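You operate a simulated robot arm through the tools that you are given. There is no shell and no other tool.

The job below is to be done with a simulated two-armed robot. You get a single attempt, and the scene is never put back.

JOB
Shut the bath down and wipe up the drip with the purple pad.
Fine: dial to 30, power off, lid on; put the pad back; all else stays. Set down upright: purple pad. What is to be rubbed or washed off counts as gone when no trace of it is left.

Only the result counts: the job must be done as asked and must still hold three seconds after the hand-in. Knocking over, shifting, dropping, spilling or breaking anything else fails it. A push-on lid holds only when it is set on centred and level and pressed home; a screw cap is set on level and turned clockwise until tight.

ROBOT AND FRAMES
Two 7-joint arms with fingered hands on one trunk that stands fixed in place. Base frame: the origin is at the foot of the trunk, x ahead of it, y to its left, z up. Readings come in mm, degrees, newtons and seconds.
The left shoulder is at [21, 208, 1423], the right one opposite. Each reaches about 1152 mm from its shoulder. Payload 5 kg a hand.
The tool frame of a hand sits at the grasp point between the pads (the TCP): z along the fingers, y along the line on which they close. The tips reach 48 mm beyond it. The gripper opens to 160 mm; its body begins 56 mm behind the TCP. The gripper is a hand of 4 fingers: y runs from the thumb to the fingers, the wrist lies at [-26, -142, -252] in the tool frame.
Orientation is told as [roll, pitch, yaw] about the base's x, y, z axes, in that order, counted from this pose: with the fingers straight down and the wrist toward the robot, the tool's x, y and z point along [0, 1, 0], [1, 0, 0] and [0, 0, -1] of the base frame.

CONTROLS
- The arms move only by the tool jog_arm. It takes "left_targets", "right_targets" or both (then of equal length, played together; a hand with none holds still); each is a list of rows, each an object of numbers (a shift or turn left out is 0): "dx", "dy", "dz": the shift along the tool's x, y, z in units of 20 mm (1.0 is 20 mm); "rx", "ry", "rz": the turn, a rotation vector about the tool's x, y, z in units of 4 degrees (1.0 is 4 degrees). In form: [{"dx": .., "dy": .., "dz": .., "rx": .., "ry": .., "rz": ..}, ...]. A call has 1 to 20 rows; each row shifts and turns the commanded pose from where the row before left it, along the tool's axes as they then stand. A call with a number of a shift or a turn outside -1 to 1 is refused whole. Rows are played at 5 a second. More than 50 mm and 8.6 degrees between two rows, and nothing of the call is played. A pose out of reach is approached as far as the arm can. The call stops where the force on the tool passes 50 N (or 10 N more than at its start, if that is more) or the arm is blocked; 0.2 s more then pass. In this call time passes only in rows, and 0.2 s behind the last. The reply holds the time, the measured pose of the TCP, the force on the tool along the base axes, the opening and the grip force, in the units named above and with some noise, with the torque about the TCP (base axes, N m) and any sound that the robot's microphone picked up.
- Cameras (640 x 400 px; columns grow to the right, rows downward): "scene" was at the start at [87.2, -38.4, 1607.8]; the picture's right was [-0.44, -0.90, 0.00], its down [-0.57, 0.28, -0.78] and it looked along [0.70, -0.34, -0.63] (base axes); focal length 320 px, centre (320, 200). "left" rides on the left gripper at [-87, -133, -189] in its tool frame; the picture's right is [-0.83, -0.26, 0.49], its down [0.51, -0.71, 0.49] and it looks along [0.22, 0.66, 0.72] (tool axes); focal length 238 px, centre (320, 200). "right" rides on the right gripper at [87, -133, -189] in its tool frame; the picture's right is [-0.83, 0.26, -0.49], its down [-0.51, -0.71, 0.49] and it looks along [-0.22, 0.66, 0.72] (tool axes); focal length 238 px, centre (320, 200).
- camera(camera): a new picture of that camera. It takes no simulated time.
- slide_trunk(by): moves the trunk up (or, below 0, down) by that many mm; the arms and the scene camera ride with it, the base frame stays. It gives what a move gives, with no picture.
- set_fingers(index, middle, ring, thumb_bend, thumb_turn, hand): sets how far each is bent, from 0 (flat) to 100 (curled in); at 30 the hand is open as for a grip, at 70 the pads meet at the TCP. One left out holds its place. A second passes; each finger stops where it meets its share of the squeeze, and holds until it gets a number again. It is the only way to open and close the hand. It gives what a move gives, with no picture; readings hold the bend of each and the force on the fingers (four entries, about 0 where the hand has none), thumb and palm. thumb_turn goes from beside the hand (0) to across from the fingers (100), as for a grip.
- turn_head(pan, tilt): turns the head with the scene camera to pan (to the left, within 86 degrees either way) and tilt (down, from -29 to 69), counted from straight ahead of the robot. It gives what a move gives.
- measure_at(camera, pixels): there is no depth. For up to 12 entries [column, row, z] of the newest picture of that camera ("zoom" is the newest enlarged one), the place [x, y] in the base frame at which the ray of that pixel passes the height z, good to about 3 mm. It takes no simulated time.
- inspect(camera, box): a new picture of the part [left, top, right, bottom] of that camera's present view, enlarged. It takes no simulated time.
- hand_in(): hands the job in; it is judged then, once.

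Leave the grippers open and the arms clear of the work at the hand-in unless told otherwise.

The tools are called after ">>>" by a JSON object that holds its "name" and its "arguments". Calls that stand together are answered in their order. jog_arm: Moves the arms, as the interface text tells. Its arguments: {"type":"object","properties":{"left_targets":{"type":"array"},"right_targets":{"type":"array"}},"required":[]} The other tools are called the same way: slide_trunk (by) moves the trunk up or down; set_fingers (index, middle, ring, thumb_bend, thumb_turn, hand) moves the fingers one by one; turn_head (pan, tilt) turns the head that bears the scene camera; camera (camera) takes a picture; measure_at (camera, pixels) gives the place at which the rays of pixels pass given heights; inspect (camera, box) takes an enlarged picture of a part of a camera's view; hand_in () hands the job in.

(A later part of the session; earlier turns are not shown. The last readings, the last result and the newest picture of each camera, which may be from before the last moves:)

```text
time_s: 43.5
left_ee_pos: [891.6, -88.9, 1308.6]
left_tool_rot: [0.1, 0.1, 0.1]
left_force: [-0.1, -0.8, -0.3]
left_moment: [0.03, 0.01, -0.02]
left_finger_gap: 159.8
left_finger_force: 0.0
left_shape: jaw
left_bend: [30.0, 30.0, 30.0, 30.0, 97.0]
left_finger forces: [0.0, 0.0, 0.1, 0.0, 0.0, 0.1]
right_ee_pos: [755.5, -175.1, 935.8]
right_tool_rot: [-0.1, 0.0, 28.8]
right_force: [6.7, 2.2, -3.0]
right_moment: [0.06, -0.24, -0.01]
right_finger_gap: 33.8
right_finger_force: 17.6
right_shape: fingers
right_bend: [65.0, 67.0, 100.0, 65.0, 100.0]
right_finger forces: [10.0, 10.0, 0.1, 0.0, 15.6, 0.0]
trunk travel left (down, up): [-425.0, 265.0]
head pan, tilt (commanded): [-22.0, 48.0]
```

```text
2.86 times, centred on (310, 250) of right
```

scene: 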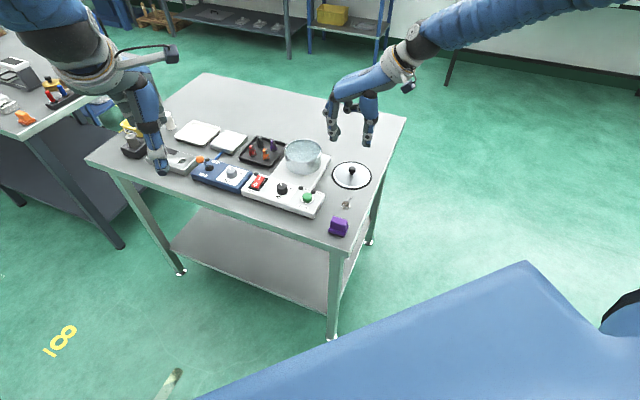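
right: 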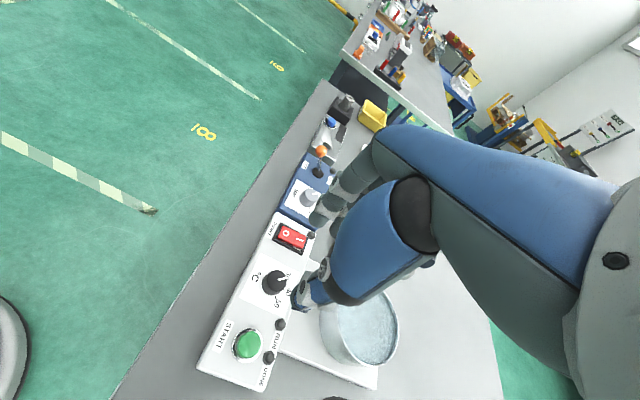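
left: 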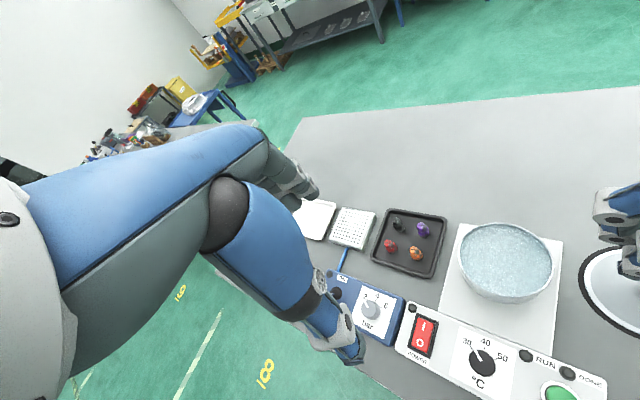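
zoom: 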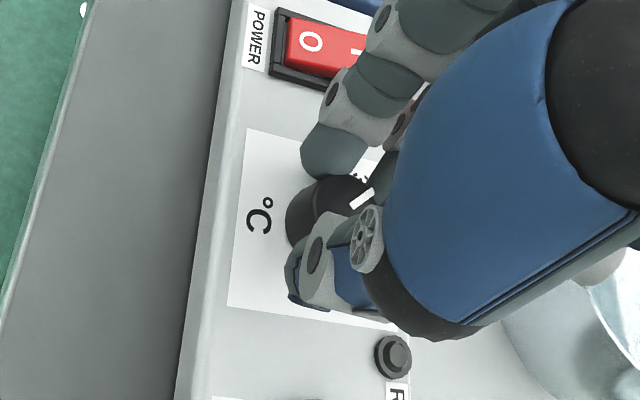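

Good grip. Rotate 12° more CCW.

>>> {"name": "jog_arm", "arguments": {"right_targets": [{"rz": -1}, {"rz": -1}, {"rz": -1}]}}

>>> {"name": "inspect", "arguments": {"camera": "scene", "box": [267, 172, 299, 196]}}

>>> {"name": "inspect", "arguments": {"camera": "right", "box": [290, 220, 350, 270]}}

```text
time_s: 44.3
left_ee_pos: [892.3, -90.1, 1308.6]
left_tool_rot: [0.0, 0.0, 0.1]
left_force: [0.1, -0.8, -0.3]
left_moment: [0.05, 0.0, 0.0]
left_finger_gap: 160.0
left_finger_force: 0.1
left_shape: jaw
left_bend: [30.0, 30.0, 30.0, 30.0, 97.0]
left_finger forces: [0.1, 0.1, 0.1, 0.0, 0.0, 0.1]
right_ee_pos: [755.6, -175.1, 936.1]
right_tool_rot: [0.1, 0.1, 40.9]
right_force: [5.4, -1.3, -3.8]
right_moment: [-0.08, -0.16, -0.1]
right_finger_gap: 33.7
right_finger_force: 19.3
right_shape: fingers
right_bend: [65.0, 67.0, 100.0, 65.0, 100.0]
right_finger forces: [9.7, 11.8, 0.0, 0.0, 16.5, 0.1]
trunk travel left (down, up): [-425.0, 265.0]
head pan, tilt (commanded): [-22.0, 48.0]
```

```text
16.00 times, centred on (283, 184) of scene
```

zoom: 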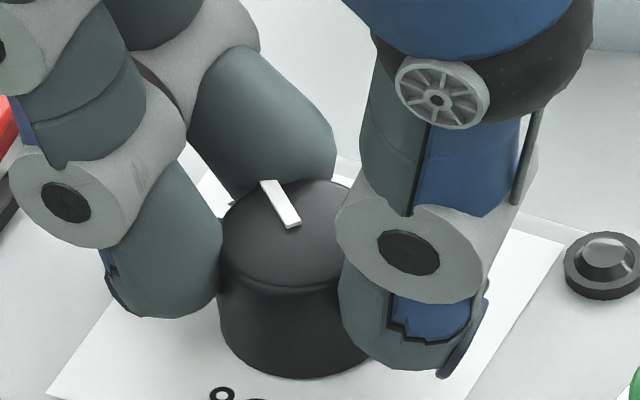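

```text
8.00 times, centred on (320, 245) of right
```

zoom: 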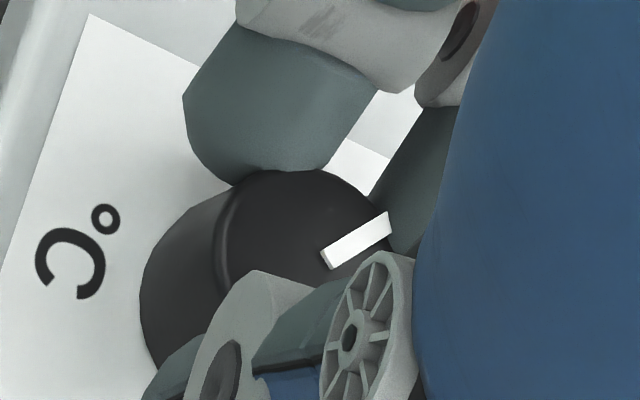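

Pointer moved ~+10° (now ≈ +5°). Add 2° more, then release and lift.

>>> {"name": "jog_arm", "arguments": {"right_targets": [{"rz": -0.5}]}}

>>> {"name": "set_fingers", "arguments": {"hand": "right", "index": 54, "middle": 54, "thumb_bend": 52}}

>>> {"name": "jog_arm", "arguments": {"right_targets": [{"dz": -1}, {"dz": -1}, {"dz": -1}, {"dz": -1}, {"dz": -1}, {"dz": -1}]}}

>>> {"name": "inspect", "arguments": {"camera": "scene", "box": [267, 172, 299, 196]}}

```text
time_s: 44.7
left_ee_pos: [891.6, -89.3, 1308.2]
left_tool_rot: [0.1, 0.2, 0.0]
left_force: [0.2, -0.4, -0.4]
left_moment: [0.06, -0.02, 0.01]
left_finger_gap: 159.6
left_finger_force: 0.1
left_shape: jaw
left_bend: [30.0, 30.0, 30.0, 30.0, 97.0]
left_finger forces: [0.0, 0.1, 0.1, 0.0, 0.0, 0.0]
right_ee_pos: [755.2, -176.2, 935.8]
right_tool_rot: [0.1, -0.1, 43.0]
right_force: [7.3, -3.6, -3.6]
right_moment: [-0.09, -0.17, -0.19]
right_finger_gap: 33.6
right_finger_force: 19.3
right_shape: fingers
right_bend: [65.0, 67.0, 100.0, 66.0, 100.0]
right_finger forces: [9.9, 12.9, 0.1, 0.1, 16.4, 0.0]
trunk travel left (down, up): [-425.0, 265.0]
head pan, tilt (commanded): [-22.0, 48.0]
```

```text
time_s: 45.7
left_ee_pos: [891.6, -89.5, 1308.6]
left_tool_rot: [0.0, 0.0, 0.1]
left_force: [0.7, 0.3, 0.0]
left_moment: [0.01, 0.02, -0.04]
left_finger_gap: 160.0
left_finger_force: 0.1
left_shape: jaw
left_bend: [30.0, 30.0, 30.0, 30.0, 97.0]
left_finger forces: [0.0, 0.1, 0.0, 0.1, 0.0, 0.0]
right_ee_pos: [755.4, -174.7, 935.4]
right_tool_rot: [-0.1, -0.1, 42.9]
right_force: [-0.5, -0.5, -0.2]
right_moment: [0.0, 0.0, 0.0]
right_finger_gap: 78.3
right_finger_force: 0.0
right_shape: fingers
right_bend: [54.0, 54.0, 100.0, 52.0, 100.0]
right_finger forces: [0.1, 0.1, 0.0, 0.0, 0.0, 0.1]
trunk travel left (down, up): [-425.0, 265.0]
head pan, tilt (commanded): [-22.0, 48.0]
```

```text
time_s: 47.1
left_ee_pos: [890.7, -89.1, 1310.7]
left_tool_rot: [0.0, 0.0, 0.0]
left_force: [0.1, 1.0, 0.1]
left_moment: [0.0, -0.03, -0.01]
left_finger_gap: 159.6
left_finger_force: 0.0
left_shape: jaw
left_bend: [30.0, 30.0, 30.0, 30.0, 97.0]
left_finger forces: [0.0, 0.0, 0.0, 0.1, 0.0, 0.0]
right_ee_pos: [755.6, -175.4, 1058.0]
right_tool_rot: [0.0, 0.0, 42.8]
right_force: [-1.7, 0.4, -0.4]
right_moment: [0.01, -0.11, 0.0]
right_finger_gap: 78.5
right_finger_force: 0.1
right_shape: fingers
right_bend: [54.0, 54.0, 100.0, 52.0, 100.0]
right_finger forces: [0.1, 0.0, 0.1, 0.1, 0.0, 0.0]
trunk travel left (down, up): [-425.0, 265.0]
head pan, tilt (commanded): [-22.0, 48.0]
```

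```text
16.00 times, centred on (283, 184) of scene
```

zoom: 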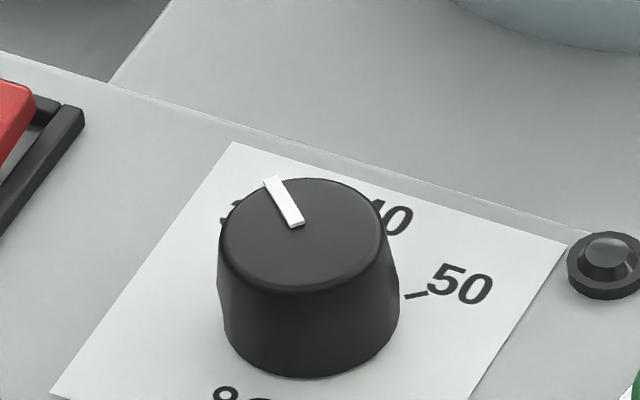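

Looks aligned. Move the right hand above the lid (TCP → ≈(766,-418,1058)) and view the dial from overhead with the left camera.

>>> {"name": "jog_arm", "arguments": {"right_targets": [{"dx": -0.772, "dy": -0.654}, {"dx": -0.772, "dy": -0.654}, {"dx": -0.772, "dy": -0.654}, {"dx": -0.772, "dy": -0.654}, {"dx": -0.772, "dy": -0.654}, {"dx": -0.772, "dy": -0.654}, {"dx": -0.772, "dy": -0.654}, {"dx": -0.772, "dy": -0.654}, {"dx": -0.772, "dy": -0.654}, {"dx": -0.772, "dy": -0.654}, {"dx": -0.772, "dy": -0.654}, {"dx": -0.772, "dy": -0.654}]}}

>>> {"name": "camera", "arguments": {"camera": "left"}}

>>> {"name": "inspect", "arguments": {"camera": "left", "box": [460, 340, 510, 380]}}

```text
time_s: 49.7
left_ee_pos: [890.6, -88.8, 1308.9]
left_tool_rot: [0.1, 0.0, 0.1]
left_force: [0.1, 0.5, -0.4]
left_moment: [0.04, 0.0, 0.03]
left_finger_gap: 159.9
left_finger_force: 0.1
left_shape: jaw
left_bend: [30.0, 30.0, 30.0, 30.0, 97.0]
left_finger forces: [0.0, 0.1, 0.0, 0.0, 0.0, 0.0]
right_ee_pos: [765.9, -417.7, 1055.5]
right_tool_rot: [0.0, 0.0, 42.9]
right_force: [0.7, 1.4, 0.2]
right_moment: [0.02, 0.03, -0.01]
right_finger_gap: 78.5
right_finger_force: 0.0
right_shape: fingers
right_bend: [54.0, 54.0, 100.0, 52.0, 100.0]
right_finger forces: [0.1, 0.0, 0.0, 0.0, 0.0, 0.0]
trunk travel left (down, up): [-425.0, 265.0]
head pan, tilt (commanded): [-22.0, 48.0]
```

```text
taken
```

left: 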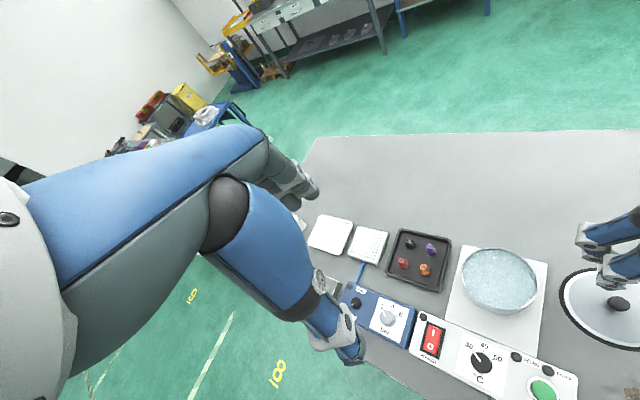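

```text
10.00 times, centred on (485, 360) of left
```

zoom: 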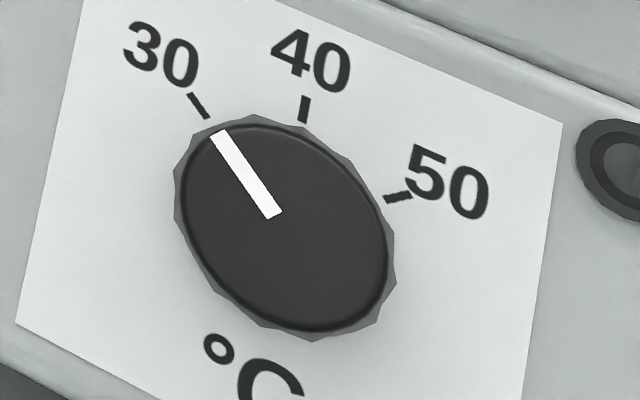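

Pointer now lines up with the 30 tick. Next the lid: look at its knob from scene and right cameras.

>>> {"name": "inspect", "arguments": {"camera": "scene", "box": [315, 130, 385, 200]}}

>>> {"name": "camera", "arguments": {"camera": "right"}}

>>> {"name": "inspect", "arguments": {"camera": "left", "box": [560, 200, 640, 360]}}

```text
5.71 times, centred on (350, 165) of scene
```

zoom: 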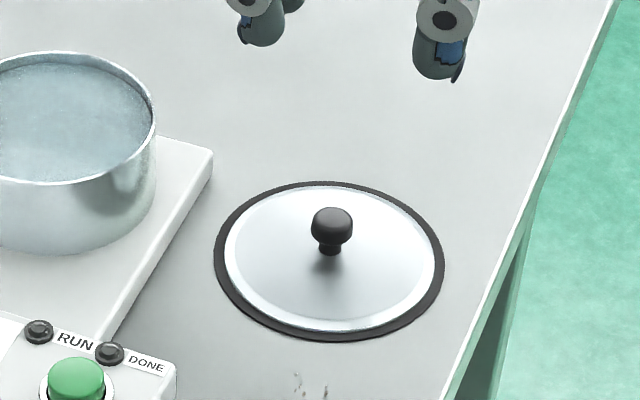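

```text
taken
```

right: 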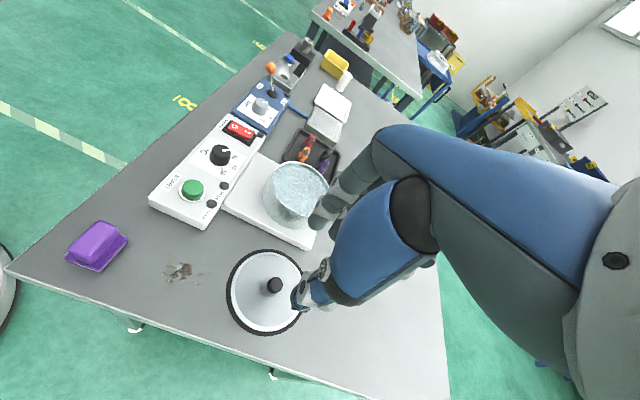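

```text
2.50 times, centred on (600, 280) of left
```

zoom: 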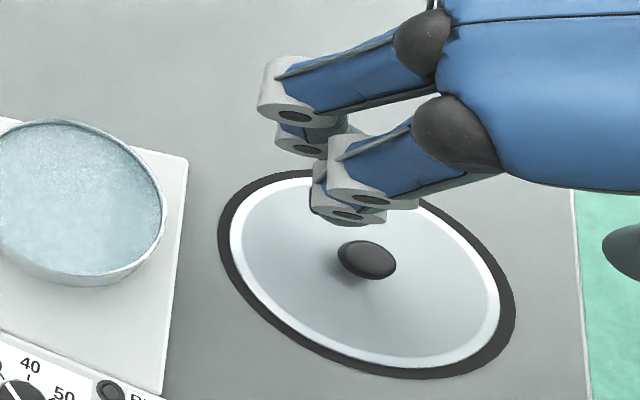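

>>> {"name": "measure_at", "arguments": {"camera": "scene", "pixels": [[351.66, 175.68, 853], [351.66, 175.68, 856], [331.45, 174.6, 853], [371.9, 175.85, 853], [351.75, 161.7, 853], [351.75, 189.7, 853], [352.1, 168.5, 880], [352.1, 169.5, 875], [352.1, 174.5, 858]]}}

>>> {"name": "measure_at", "arguments": {"camera": "zoom", "pixels": [[366, 258, 880], [366, 258, 875], [218, 220, 853], [516, 318, 853], [330, 170, 853], [440, 379, 853], [367, 273, 853]]}}

>>> {"name": "measure_at", "arguments": {"camera": "right", "pixels": [[273, 284, 880], [273, 284, 875], [227, 290, 853], [266, 335, 853], [264, 249, 853], [302, 280, 853]]}}

```text
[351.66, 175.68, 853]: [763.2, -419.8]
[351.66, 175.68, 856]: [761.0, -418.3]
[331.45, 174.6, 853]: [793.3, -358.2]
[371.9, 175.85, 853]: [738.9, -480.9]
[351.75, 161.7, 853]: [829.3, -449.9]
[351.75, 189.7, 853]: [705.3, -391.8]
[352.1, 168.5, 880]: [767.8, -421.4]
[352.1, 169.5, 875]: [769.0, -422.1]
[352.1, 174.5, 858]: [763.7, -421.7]
```

```text
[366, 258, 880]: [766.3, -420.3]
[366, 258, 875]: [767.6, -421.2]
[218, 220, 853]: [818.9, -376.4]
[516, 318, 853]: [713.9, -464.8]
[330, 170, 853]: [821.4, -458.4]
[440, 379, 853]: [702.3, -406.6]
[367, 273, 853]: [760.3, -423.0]
```

```text
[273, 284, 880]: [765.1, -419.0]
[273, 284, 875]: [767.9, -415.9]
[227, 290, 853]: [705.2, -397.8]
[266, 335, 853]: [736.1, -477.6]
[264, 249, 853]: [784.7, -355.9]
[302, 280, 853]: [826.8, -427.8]
```

Lid knob centre ≈(766.5,-420.5), top z≈880. Descend to TCP z≈925 with slight centring.

>>> {"name": "jog_arm", "arguments": {"right_targets": [{"dy": -0.07, "dz": 1}, {"dz": 1}, {"dz": 1}, {"dz": 1}, {"dz": 1}, {"dz": 1}, {"dz": 0.5}]}}

>>> {"name": "inspect", "arguments": {"camera": "scene", "box": [315, 130, 385, 200]}}

>>> {"name": "inspect", "arguments": {"camera": "right", "box": [230, 160, 370, 330]}}

>>> {"name": "inspect", "arguments": {"camera": "left", "box": [560, 240, 640, 360]}}

```text
time_s: 51.3
left_ee_pos: [891.0, -88.9, 1309.9]
left_tool_rot: [0.0, 0.1, 0.1]
left_force: [0.1, -0.6, -0.3]
left_moment: [-0.01, -0.02, 0.01]
left_finger_gap: 160.0
left_finger_force: 0.0
left_shape: jaw
left_bend: [30.0, 30.0, 30.0, 30.0, 97.0]
left_finger forces: [0.0, 0.0, 0.0, 0.0, 0.0, 0.0]
right_ee_pos: [763.1, -417.6, 926.6]
right_tool_rot: [0.0, 0.0, 42.8]
right_force: [-0.1, 0.6, 0.3]
right_moment: [-0.01, 0.03, 0.02]
right_finger_gap: 78.1
right_finger_force: 0.1
right_shape: fingers
right_bend: [54.0, 54.0, 100.0, 52.0, 100.0]
right_finger forces: [0.0, 0.0, 0.0, 0.0, 0.1, 0.1]
trunk travel left (down, up): [-425.0, 265.0]
head pan, tilt (commanded): [-22.0, 48.0]
```

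```text
5.71 times, centred on (350, 165) of scene
```

zoom: 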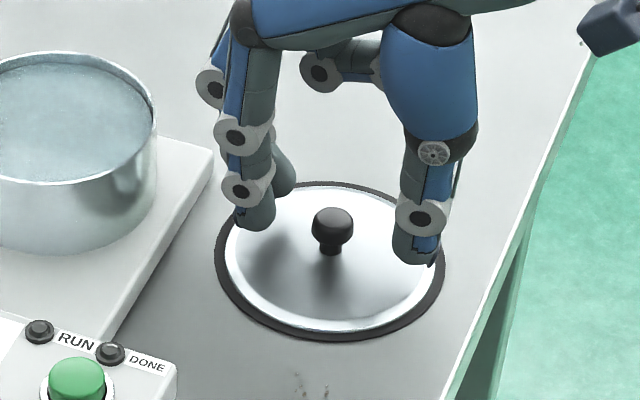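

```text
2.35 times, centred on (300, 245) of right
```

zoom: 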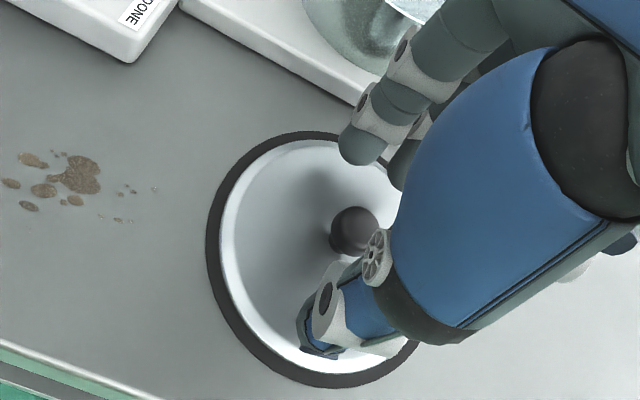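

```text
3.33 times, centred on (600, 300) of left
```

zoom: 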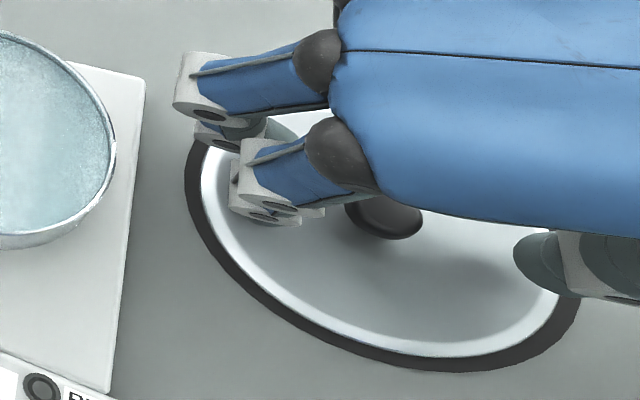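

Lower 8 mm to ≈918, then close in steps.

>>> {"name": "jog_arm", "arguments": {"right_targets": [{"dz": 0.2}, {"dz": 0.2}]}}

>>> {"name": "set_fingers", "arguments": {"hand": "right", "index": 66, "middle": 67, "thumb_bend": 65}}

>>> {"name": "inspect", "arguments": {"camera": "scene", "box": [315, 140, 385, 200]}}

>>> {"name": "inspect", "arguments": {"camera": "right", "box": [250, 180, 370, 320]}}

```text
time_s: 51.9
left_ee_pos: [890.7, -88.4, 1308.5]
left_tool_rot: [0.0, 0.0, 0.1]
left_force: [-0.2, -0.3, 0.0]
left_moment: [-0.02, 0.02, 0.0]
left_finger_gap: 159.9
left_finger_force: 0.0
left_shape: jaw
left_bend: [30.0, 30.0, 30.0, 30.0, 97.0]
left_finger forces: [0.0, 0.0, 0.0, 0.1, 0.0, 0.0]
right_ee_pos: [764.1, -419.1, 918.3]
right_tool_rot: [0.0, 0.0, 42.9]
right_force: [0.0, -0.3, -0.4]
right_moment: [-0.01, -0.01, 0.0]
right_finger_gap: 78.5
right_finger_force: 0.1
right_shape: fingers
right_bend: [54.0, 54.0, 100.0, 52.0, 100.0]
right_finger forces: [0.0, 0.0, 0.0, 0.1, 0.0, 0.0]
trunk travel left (down, up): [-425.0, 265.0]
head pan, tilt (commanded): [-22.0, 48.0]
```

```text
time_s: 52.9
left_ee_pos: [891.5, -88.4, 1308.9]
left_tool_rot: [0.0, 0.0, 0.1]
left_force: [-0.3, 0.4, 0.4]
left_moment: [-0.03, 0.0, -0.03]
left_finger_gap: 159.9
left_finger_force: 0.1
left_shape: jaw
left_bend: [30.0, 30.0, 30.0, 30.0, 97.0]
left_finger forces: [0.0, 0.0, 0.0, 0.0, 0.0, 0.1]
right_ee_pos: [763.6, -417.1, 919.1]
right_tool_rot: [-0.1, 0.0, 43.0]
right_force: [0.7, 0.2, -0.6]
right_moment: [-0.03, -0.03, -0.01]
right_finger_gap: 30.7
right_finger_force: 0.4
right_shape: fingers
right_bend: [66.0, 67.0, 100.0, 65.0, 100.0]
right_finger forces: [0.0, 0.6, 0.0, 0.0, 0.4, 0.0]
trunk travel left (down, up): [-425.0, 265.0]
head pan, tilt (commanded): [-22.0, 48.0]
```

```text
6.67 times, centred on (350, 170) of scene
```

zoom: 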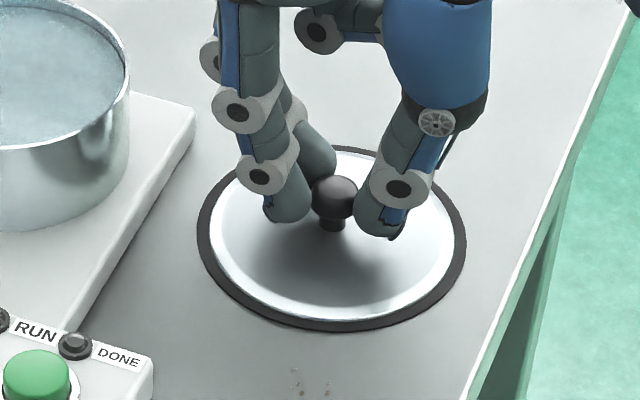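

```text
2.86 times, centred on (310, 250) of right
```

zoom: 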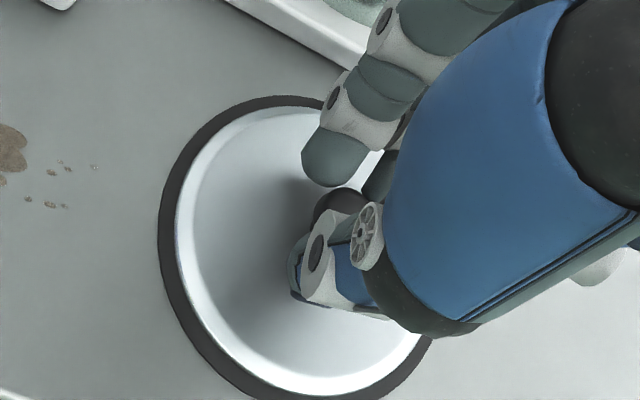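

Middle and thumb touch the knob. Squeeze more.

>>> {"name": "set_fingers", "arguments": {"hand": "right", "index": 71, "middle": 71, "thumb_bend": 69}}

>>> {"name": "inspect", "arguments": {"camera": "scene", "box": [315, 140, 385, 200]}}

>>> {"name": "inspect", "arguments": {"camera": "right", "box": [250, 180, 370, 320]}}

```text
time_s: 53.9
left_ee_pos: [890.5, -89.0, 1309.1]
left_tool_rot: [0.0, 0.0, 0.0]
left_force: [0.6, 0.9, -0.4]
left_moment: [0.01, 0.02, 0.0]
left_finger_gap: 160.0
left_finger_force: 0.0
left_shape: jaw
left_bend: [30.0, 30.0, 30.0, 30.0, 97.0]
left_finger forces: [0.0, 0.0, 0.1, 0.0, 0.1, 0.1]
right_ee_pos: [763.8, -417.2, 917.3]
right_tool_rot: [0.0, -0.1, 42.9]
right_force: [0.3, 0.3, 0.3]
right_moment: [-0.04, 0.06, -0.02]
right_finger_gap: 25.5
right_finger_force: 9.1
right_shape: fingers
right_bend: [68.0, 68.0, 100.0, 66.0, 100.0]
right_finger forces: [4.4, 4.6, 0.0, 0.0, 8.9, 0.0]
trunk travel left (down, up): [-425.0, 265.0]
head pan, tilt (commanded): [-22.0, 48.0]
```

```text
6.67 times, centred on (350, 170) of scene
```

zoom: 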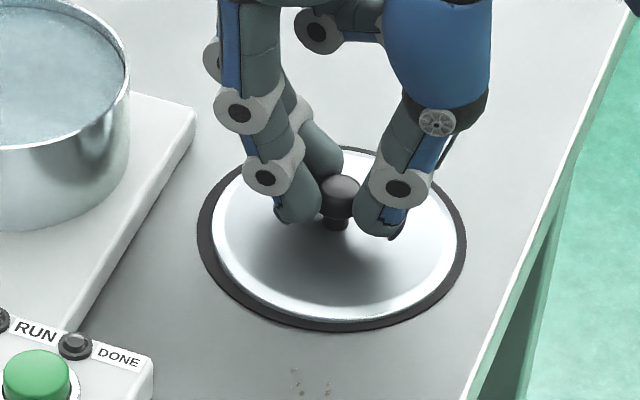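

```text
2.86 times, centred on (310, 250) of right
```

zoom: 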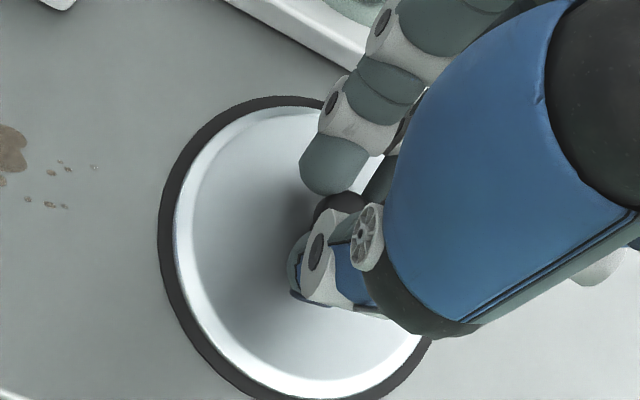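

The white lid sits on a black ring marking/mat (lid itself ≈118 mm). Firm the grip slightly and lift 10 mm.

>>> {"name": "set_fingers", "arguments": {"hand": "right", "index": 74, "middle": 74, "thumb_bend": 72}}

>>> {"name": "jog_arm", "arguments": {"right_targets": [{"dz": -0.25}, {"dz": -0.25}, {"dz": -0.5}]}}

>>> {"name": "inspect", "arguments": {"camera": "scene", "box": [315, 130, 385, 200]}}

>>> {"name": "inspect", "arguments": {"camera": "right", "box": [230, 160, 370, 330]}}

```text
time_s: 54.9
left_ee_pos: [891.5, -88.5, 1310.4]
left_tool_rot: [-0.1, 0.0, 0.0]
left_force: [0.5, -0.6, -0.4]
left_moment: [-0.02, -0.05, -0.01]
left_finger_gap: 159.8
left_finger_force: 0.2
left_shape: jaw
left_bend: [30.0, 30.0, 30.0, 30.0, 97.0]
left_finger forces: [0.1, 0.1, 0.0, 0.0, 0.0, 0.0]
right_ee_pos: [764.1, -417.7, 918.3]
right_tool_rot: [0.1, -0.1, 42.9]
right_force: [0.4, 0.0, 2.8]
right_moment: [-0.11, 0.12, 0.0]
right_finger_gap: 24.0
right_finger_force: 18.2
right_shape: fingers
right_bend: [72.0, 71.0, 100.0, 66.0, 100.0]
right_finger forces: [8.3, 10.1, 0.0, 0.0, 17.3, 0.0]
trunk travel left (down, up): [-425.0, 265.0]
head pan, tilt (commanded): [-22.0, 48.0]
```

```text
time_s: 55.7
left_ee_pos: [890.6, -88.1, 1309.4]
left_tool_rot: [0.1, 0.0, 0.2]
left_force: [0.1, 0.8, 0.0]
left_moment: [-0.04, -0.03, 0.02]
left_finger_gap: 159.9
left_finger_force: 0.0
left_shape: jaw
left_bend: [30.0, 30.0, 30.0, 30.0, 97.0]
left_finger forces: [0.0, 0.0, 0.0, 0.0, 0.1, 0.0]
right_ee_pos: [765.0, -418.4, 939.5]
right_tool_rot: [0.0, 0.0, 42.9]
right_force: [-0.2, -0.3, -1.3]
right_moment: [0.01, -0.04, -0.05]
right_finger_gap: 24.0
right_finger_force: 20.9
right_shape: fingers
right_bend: [73.0, 73.0, 100.0, 65.0, 100.0]
right_finger forces: [11.6, 11.8, 0.0, 0.0, 18.6, 0.0]
trunk travel left (down, up): [-425.0, 265.0]
head pan, tilt (commanded): [-22.0, 48.0]
```

```text
5.71 times, centred on (350, 165) of scene
```

zoom: 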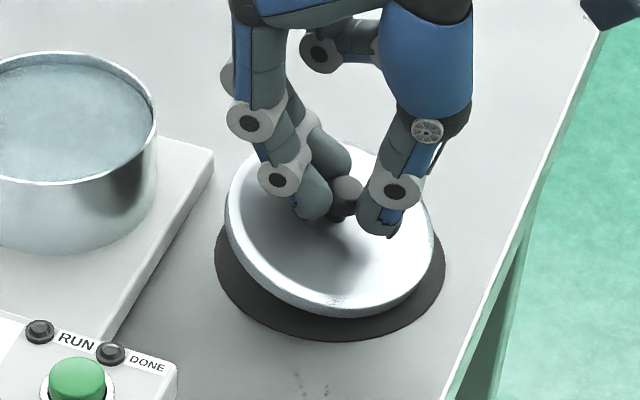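

```text
2.35 times, centred on (300, 245) of right
```

zoom: 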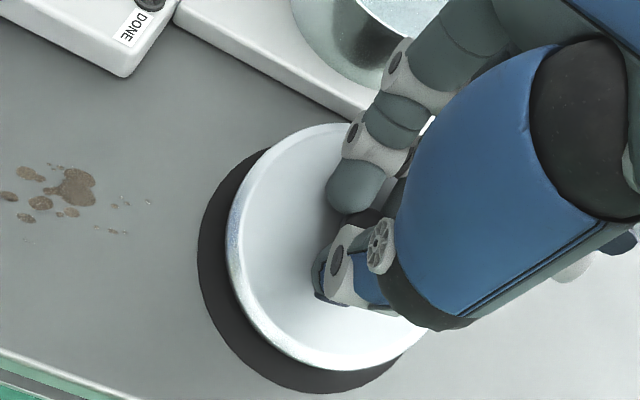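

Lid is up but looks tilted. Look from the left camera and closer from the scene.

>>> {"name": "inspect", "arguments": {"camera": "left", "box": [540, 230, 640, 350]}}

>>> {"name": "inspect", "arguments": {"camera": "scene", "box": [325, 145, 375, 190]}}

```text
3.33 times, centred on (590, 290) of left
```

zoom: 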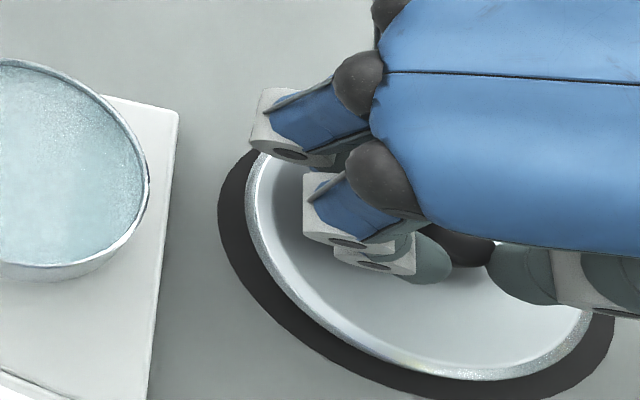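

```text
8.89 times, centred on (350, 168) of scene
```

zoom: 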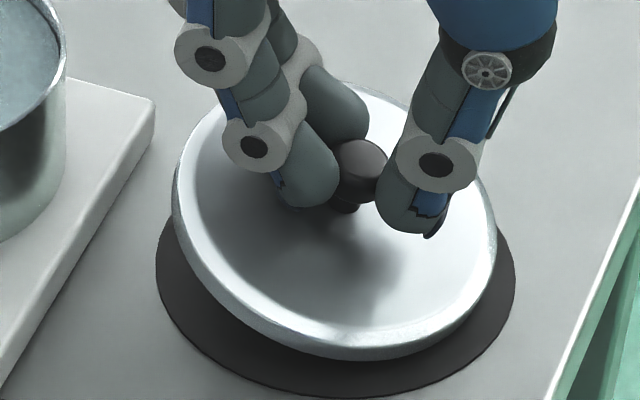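

The lid leans ~13-14° toward the thumb side. Raise and rotate the hand about tool x (+rx) to level it.

>>> {"name": "jog_arm", "arguments": {"right_targets": [{"dz": -1}, {"dz": -1}, {"dz": -1}, {"dz": -1}, {"dz": -0.5, "rx": 0.8}, {"rx": 0.8}, {"rx": 0.8}, {"rx": 0.8}]}}

>>> {"name": "camera", "arguments": {"camera": "scene"}}

>>> {"name": "inspect", "arguments": {"camera": "scene", "box": [325, 115, 375, 160]}}

>>> {"name": "inspect", "arguments": {"camera": "left", "box": [520, 200, 640, 350]}}

```text
time_s: 57.5
left_ee_pos: [890.8, -88.0, 1309.9]
left_tool_rot: [-0.1, 0.0, 0.1]
left_force: [1.0, 0.6, 0.0]
left_moment: [-0.08, 0.03, -0.02]
left_finger_gap: 159.9
left_finger_force: 0.1
left_shape: jaw
left_bend: [30.0, 30.0, 30.0, 30.0, 97.0]
left_finger forces: [0.1, 0.0, 0.0, 0.0, 0.0, 0.0]
right_ee_pos: [765.4, -418.0, 1028.4]
right_tool_rot: [-0.1, 12.9, 43.0]
right_force: [0.0, 0.3, 0.1]
right_moment: [0.04, 0.0, 0.02]
right_finger_gap: 23.8
right_finger_force: 21.0
right_shape: fingers
right_bend: [73.0, 73.0, 100.0, 65.0, 100.0]
right_finger forces: [11.8, 12.0, 0.0, 0.0, 18.8, 0.0]
trunk travel left (down, up): [-425.0, 265.0]
head pan, tilt (commanded): [-22.0, 48.0]
```

```text
taken
```

scene: 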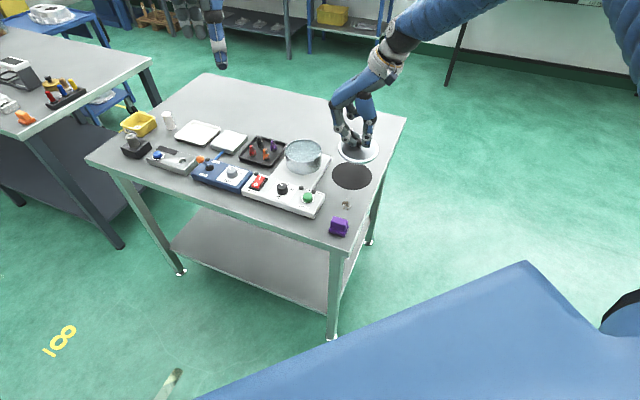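

```text
8.89 times, centred on (350, 138) of scene
```

zoom: 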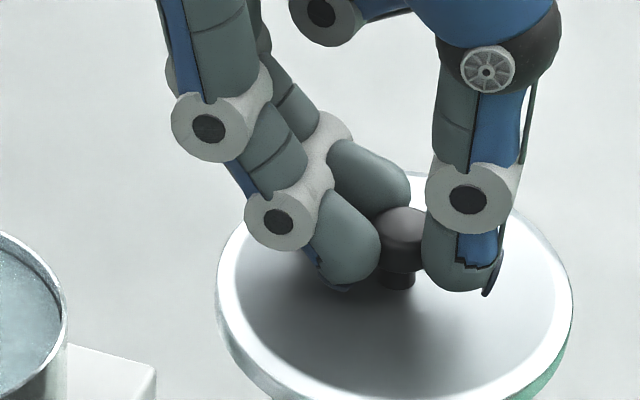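

```text
2.67 times, centred on (580, 275) of left
```

zoom: 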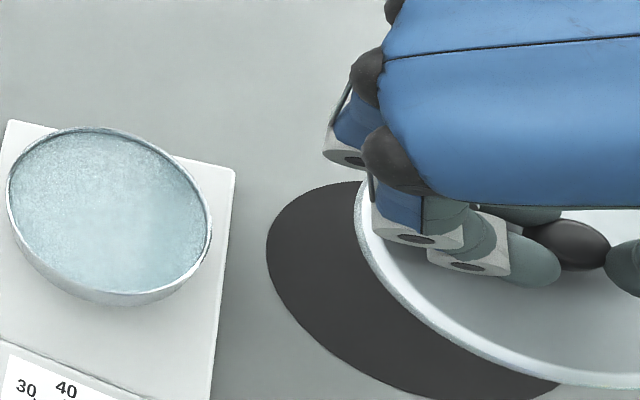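

>>> {"name": "inspect", "arguments": {"camera": "scene", "box": [328, 125, 388, 172]}}

```text
8.51 times, centred on (358, 148) of scene
```

zoom: 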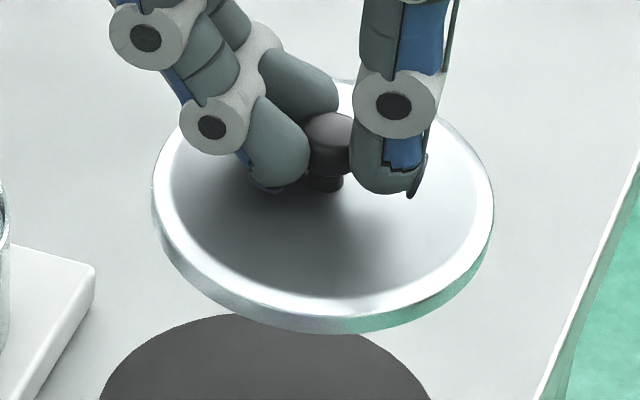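

Still ~4-5° leaning the same way: add rx +1.1. Meanwhile measure the pot rim from scene (full) and left cameras.

>>> {"name": "jog_arm", "arguments": {"right_targets": [{"rx": 0.6}, {"rx": 0.5}]}}

>>> {"name": "inspect", "arguments": {"camera": "scene", "box": [328, 125, 388, 172]}}

>>> {"name": "inspect", "arguments": {"camera": "scene", "box": [278, 130, 328, 180]}}

```text
time_s: 58.1
left_ee_pos: [891.3, -88.6, 1309.1]
left_tool_rot: [0.0, -0.1, 0.1]
left_force: [-0.3, 0.2, 0.6]
left_moment: [-0.04, 0.01, 0.0]
left_finger_gap: 159.6
left_finger_force: 0.1
left_shape: jaw
left_bend: [30.0, 30.0, 30.0, 30.0, 97.0]
left_finger forces: [0.0, 0.1, 0.0, 0.0, 0.0, 0.0]
right_ee_pos: [766.4, -417.2, 1029.4]
right_tool_rot: [0.0, 17.3, 42.8]
right_force: [-0.1, -0.2, -1.1]
right_moment: [0.06, -0.03, -0.03]
right_finger_gap: 24.1
right_finger_force: 21.2
right_shape: fingers
right_bend: [73.0, 73.0, 100.0, 65.0, 100.0]
right_finger forces: [11.8, 12.1, 0.0, 0.1, 18.7, 0.0]
trunk travel left (down, up): [-425.0, 265.0]
head pan, tilt (commanded): [-22.0, 48.0]
```

```text
8.51 times, centred on (358, 148) of scene
```

zoom: 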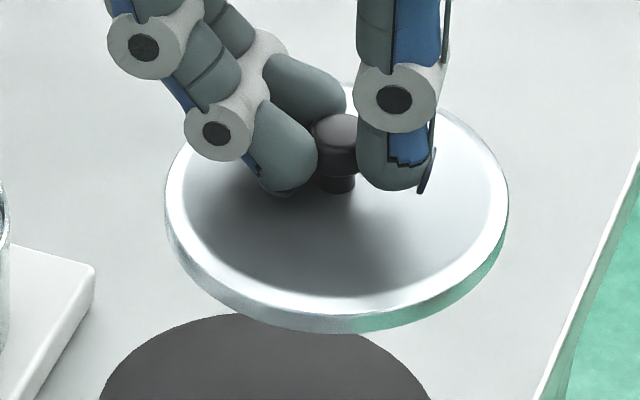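

```text
8.00 times, centred on (303, 155) of scene
```

zoom: 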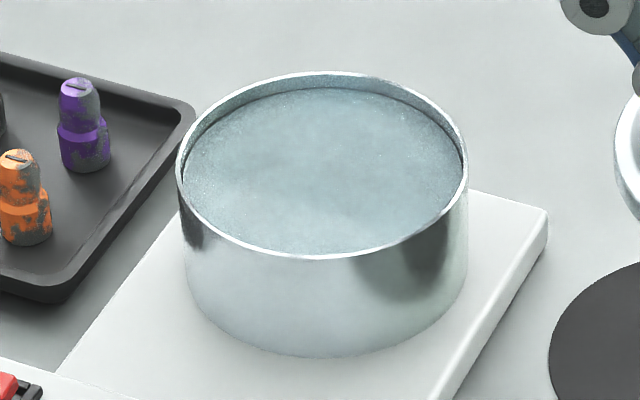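

Lid now level within ~1°. Measure rim extents in this zoom at z≈927.

>>> {"name": "measure_at", "arguments": {"camera": "zoom", "pixels": [[176, 165, 927], [468, 168, 927], [322, 71, 927], [322, 258, 927], [322, 160, 927], [220, 105, 927], [424, 105, 927], [220, 225, 927], [424, 228, 927]]}}

>>> {"name": "inspect", "arguments": {"camera": "left", "box": [445, 230, 555, 330]}}

```text
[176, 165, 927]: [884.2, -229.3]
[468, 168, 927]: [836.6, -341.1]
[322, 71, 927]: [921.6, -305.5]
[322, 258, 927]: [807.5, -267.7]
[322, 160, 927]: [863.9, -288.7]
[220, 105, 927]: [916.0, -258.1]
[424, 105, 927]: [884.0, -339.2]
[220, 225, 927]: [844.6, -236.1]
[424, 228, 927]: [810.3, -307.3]
```

```text
4.00 times, centred on (500, 280) of left
```

zoom: 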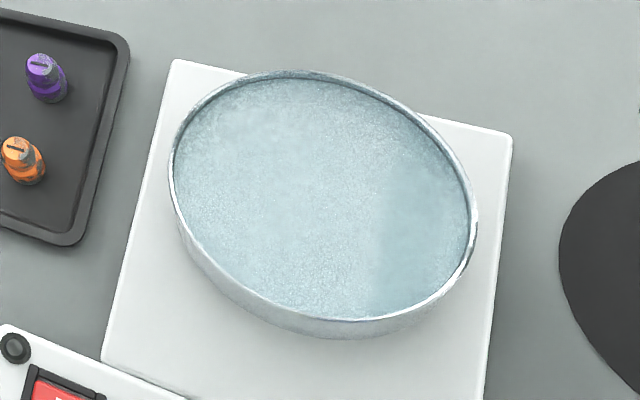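

>>> {"name": "measure_at", "arguments": {"camera": "zoom", "pixels": [[169, 165, 927], [478, 225, 927], [290, 70, 927], [352, 321, 927], [200, 100, 927], [440, 292, 927], [425, 125, 927], [218, 265, 927]]}}

>>> {"name": "measure_at", "arguments": {"camera": "zoom", "pixels": [[169, 165, 917], [478, 225, 917], [290, 70, 917], [352, 321, 917], [200, 100, 937], [440, 292, 937], [425, 125, 937], [218, 265, 937]]}}

```text
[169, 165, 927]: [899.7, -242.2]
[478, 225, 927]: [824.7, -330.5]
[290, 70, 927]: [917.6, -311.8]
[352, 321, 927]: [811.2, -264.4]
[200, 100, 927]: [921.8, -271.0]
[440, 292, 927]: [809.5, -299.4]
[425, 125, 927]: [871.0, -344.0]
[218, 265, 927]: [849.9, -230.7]
```

```text
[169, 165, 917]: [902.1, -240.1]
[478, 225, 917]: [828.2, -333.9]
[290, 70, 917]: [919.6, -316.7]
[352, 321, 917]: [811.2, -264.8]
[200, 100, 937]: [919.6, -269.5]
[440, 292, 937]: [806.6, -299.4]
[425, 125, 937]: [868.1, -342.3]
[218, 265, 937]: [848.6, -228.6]
```

>>> {"name": "measure_at", "arguments": {"camera": "scene", "pixels": [[359.94, 148.35, 972], [359.94, 148.35, 967], [359.94, 148.35, 977], [339.8, 147.4, 972], [380.1, 149.2, 972]]}}

>>> {"name": "camera", "arguments": {"camera": "right"}}

>>> {"name": "camera", "arguments": {"camera": "left"}}

```text
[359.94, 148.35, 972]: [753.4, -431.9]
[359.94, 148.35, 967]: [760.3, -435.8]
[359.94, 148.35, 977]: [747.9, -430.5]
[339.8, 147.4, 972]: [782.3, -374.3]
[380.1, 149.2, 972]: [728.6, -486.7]
```

```text
taken
```

right: 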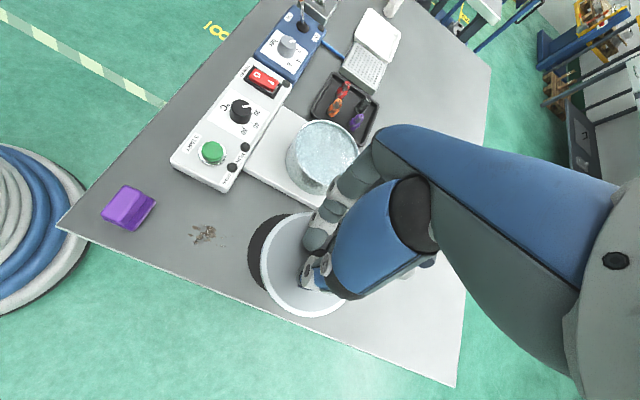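

```text
taken
```

left: 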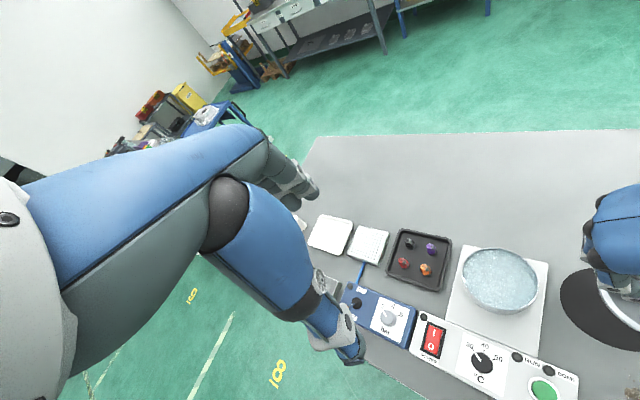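

Lid centre now ≈(755,-432), pot centre (863,-286,927). Move (+108,+146,0) at this height (lid bottom ≈36 mm above the rim).

>>> {"name": "jog_arm", "arguments": {"right_targets": [{"dx": 0.188, "dy": 0.946, "dz": -0.295}, {"dx": 0.188, "dy": 0.946, "dz": -0.295}, {"dx": 0.188, "dy": 0.946, "dz": -0.295}, {"dx": 0.188, "dy": 0.946, "dz": -0.295}, {"dx": 0.188, "dy": 0.946, "dz": -0.295}, {"dx": 0.188, "dy": 0.946, "dz": -0.295}, {"dx": 0.188, "dy": 0.946, "dz": -0.295}, {"dx": 0.188, "dy": 0.946, "dz": -0.295}, {"dx": 0.188, "dy": 0.946, "dz": -0.295}]}}

>>> {"name": "inspect", "arguments": {"camera": "scene", "box": [278, 120, 338, 170]}}

>>> {"name": "inspect", "arguments": {"camera": "left", "box": [430, 220, 570, 340]}}

```text
time_s: 60.1
left_ee_pos: [891.8, -88.6, 1310.2]
left_tool_rot: [0.0, 0.1, 0.1]
left_force: [0.3, 0.4, -0.4]
left_moment: [-0.06, 0.01, -0.02]
left_finger_gap: 159.9
left_finger_force: 0.0
left_shape: jaw
left_bend: [30.0, 30.0, 30.0, 30.0, 97.0]
left_finger forces: [0.1, 0.0, 0.0, 0.1, 0.0, 0.1]
right_ee_pos: [872.1, -271.8, 1028.6]
right_tool_rot: [0.1, 17.2, 42.9]
right_force: [0.3, -0.7, -0.3]
right_moment: [0.02, 0.04, 0.02]
right_finger_gap: 23.7
right_finger_force: 21.7
right_shape: fingers
right_bend: [73.0, 73.0, 100.0, 65.0, 100.0]
right_finger forces: [11.8, 12.1, 0.1, 0.0, 18.7, 0.0]
trunk travel left (down, up): [-425.0, 265.0]
head pan, tilt (commanded): [-22.0, 48.0]
```

```text
8.00 times, centred on (308, 145) of scene
```

zoom: 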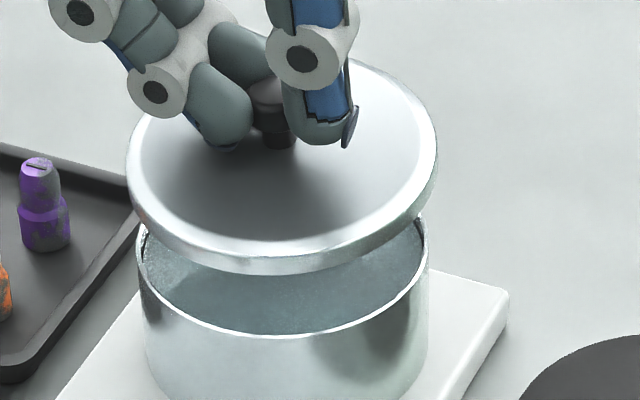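

```text
3.33 times, centred on (500, 280) of left
```

zoom: 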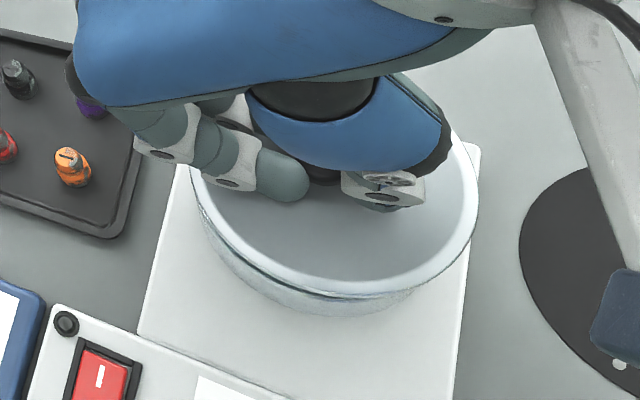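

Horizontally aligned so far and level. Lower 24 mm straight down (base) and check again.

>>> {"name": "jog_arm", "arguments": {"right_targets": [{"dy": 0.178, "dz": 0.573}, {"dy": 0.178, "dz": 0.573}]}}

>>> {"name": "inspect", "arguments": {"camera": "scene", "box": [278, 125, 328, 175]}}

>>> {"name": "inspect", "arguments": {"camera": "left", "box": [445, 230, 555, 330]}}

```text
time_s: 60.7
left_ee_pos: [891.4, -88.2, 1310.8]
left_tool_rot: [0.0, 0.2, 0.1]
left_force: [0.6, -0.2, 0.4]
left_moment: [0.0, 0.04, 0.02]
left_finger_gap: 160.0
left_finger_force: 0.0
left_shape: jaw
left_bend: [30.0, 30.0, 30.0, 30.0, 97.0]
left_finger forces: [0.0, 0.0, 0.0, 0.1, 0.0, 0.0]
right_ee_pos: [873.5, -272.4, 1006.0]
right_tool_rot: [-0.1, 17.2, 42.9]
right_force: [0.8, 0.3, 0.3]
right_moment: [0.05, 0.01, -0.03]
right_finger_gap: 24.1
right_finger_force: 21.8
right_shape: fingers
right_bend: [73.0, 73.0, 100.0, 65.0, 100.0]
right_finger forces: [12.0, 12.1, 0.0, 0.0, 18.7, 0.1]
trunk travel left (down, up): [-425.0, 265.0]
head pan, tilt (commanded): [-22.0, 48.0]
```

```text
8.00 times, centred on (303, 150) of scene
```

zoom: 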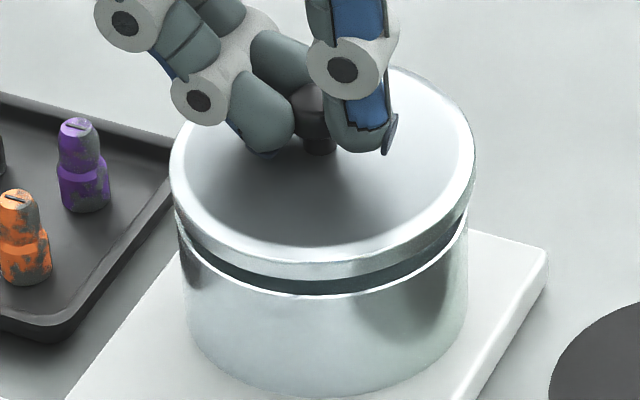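

```text
4.00 times, centred on (500, 280) of left
```

zoom: 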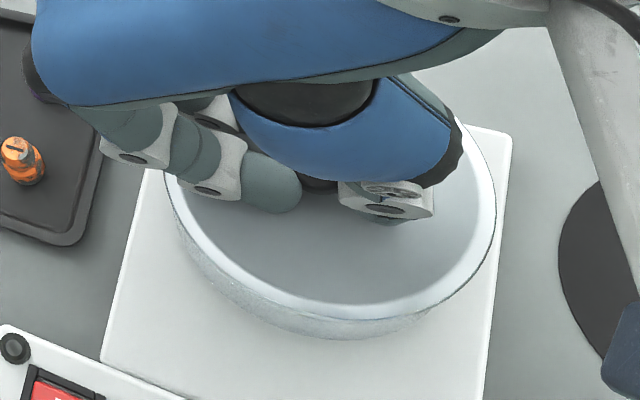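

Lid bottom ≈13 mm above rim, offset ≈1 mm in -y. Correct +1.2 mm y and lower 11 mm.

>>> {"name": "jog_arm", "arguments": {"right_targets": [{"dx": 0.034, "dy": 0.13, "dz": 0.245}, {"dy": 0.083, "dz": 0.265}]}}

>>> {"name": "inspect", "arguments": {"camera": "scene", "box": [278, 125, 328, 175]}}

>>> {"name": "inspect", "arguments": {"camera": "left", "box": [445, 230, 555, 330]}}

```text
time_s: 61.3
left_ee_pos: [891.5, -88.6, 1310.1]
left_tool_rot: [0.0, 0.0, 0.1]
left_force: [-0.3, -0.2, 0.1]
left_moment: [0.0, -0.01, -0.02]
left_finger_gap: 159.9
left_finger_force: 0.1
left_shape: jaw
left_bend: [30.0, 30.0, 30.0, 30.0, 97.0]
left_finger forces: [0.0, 0.0, 0.0, 0.0, 0.0, 0.0]
right_ee_pos: [872.3, -271.5, 994.6]
right_tool_rot: [0.1, 17.1, 42.8]
right_force: [0.2, -0.2, -1.0]
right_moment: [0.0, 0.0, 0.02]
right_finger_gap: 24.0
right_finger_force: 21.7
right_shape: fingers
right_bend: [73.0, 73.0, 100.0, 65.0, 100.0]
right_finger forces: [12.1, 12.1, 0.0, 0.0, 18.8, 0.0]
trunk travel left (down, up): [-425.0, 265.0]
head pan, tilt (commanded): [-22.0, 48.0]
```

```text
8.00 times, centred on (303, 150) of scene
```

zoom: 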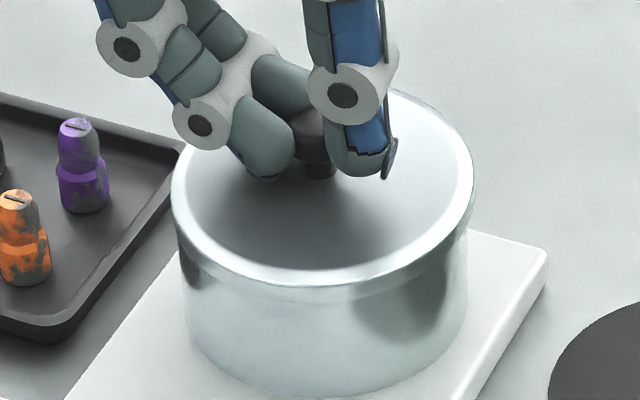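

```text
4.00 times, centred on (500, 280) of left
```

zoom: 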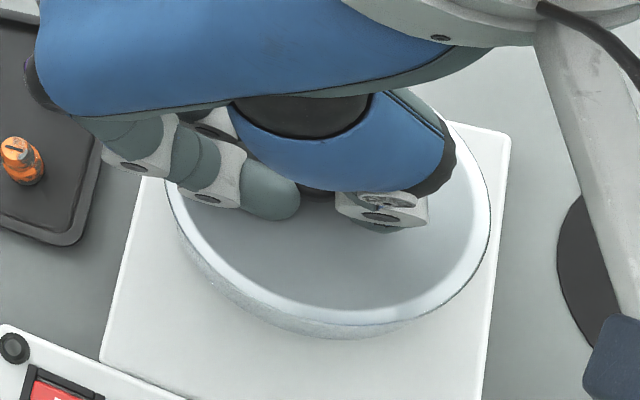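

Nicely centred. Lower 4 × 1.5 mm and read the force.

>>> {"name": "jog_arm", "arguments": {"right_targets": [{"dy": 0.0223, "dz": 0.0716}, {"dy": 0.0223, "dz": 0.0716}, {"dy": 0.0223, "dz": 0.0716}, {"dy": 0.0223, "dz": 0.0716}]}}

>>> {"name": "inspect", "arguments": {"camera": "scene", "box": [278, 125, 328, 175]}}

```text
time_s: 62.3
left_ee_pos: [891.2, -88.5, 1309.5]
left_tool_rot: [0.1, 0.0, 0.1]
left_force: [-0.3, -0.7, -0.1]
left_moment: [0.05, -0.02, 0.0]
left_finger_gap: 159.8
left_finger_force: 0.1
left_shape: jaw
left_bend: [30.0, 30.0, 30.0, 30.0, 97.0]
left_finger forces: [0.1, 0.0, 0.0, 0.0, 0.1, 0.0]
right_ee_pos: [873.6, -271.6, 987.9]
right_tool_rot: [0.1, 17.2, 43.0]
right_force: [-0.4, 0.2, -0.6]
right_moment: [-0.01, 0.0, 0.01]
right_finger_gap: 23.9
right_finger_force: 21.5
right_shape: fingers
right_bend: [73.0, 73.0, 100.0, 65.0, 100.0]
right_finger forces: [11.9, 12.1, 0.1, 0.0, 18.8, 0.0]
trunk travel left (down, up): [-425.0, 265.0]
head pan, tilt (commanded): [-22.0, 48.0]
```

```text
8.00 times, centred on (303, 150) of scene
```

zoom: 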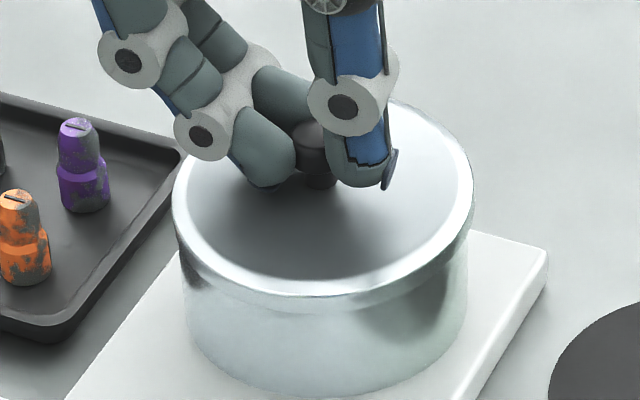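

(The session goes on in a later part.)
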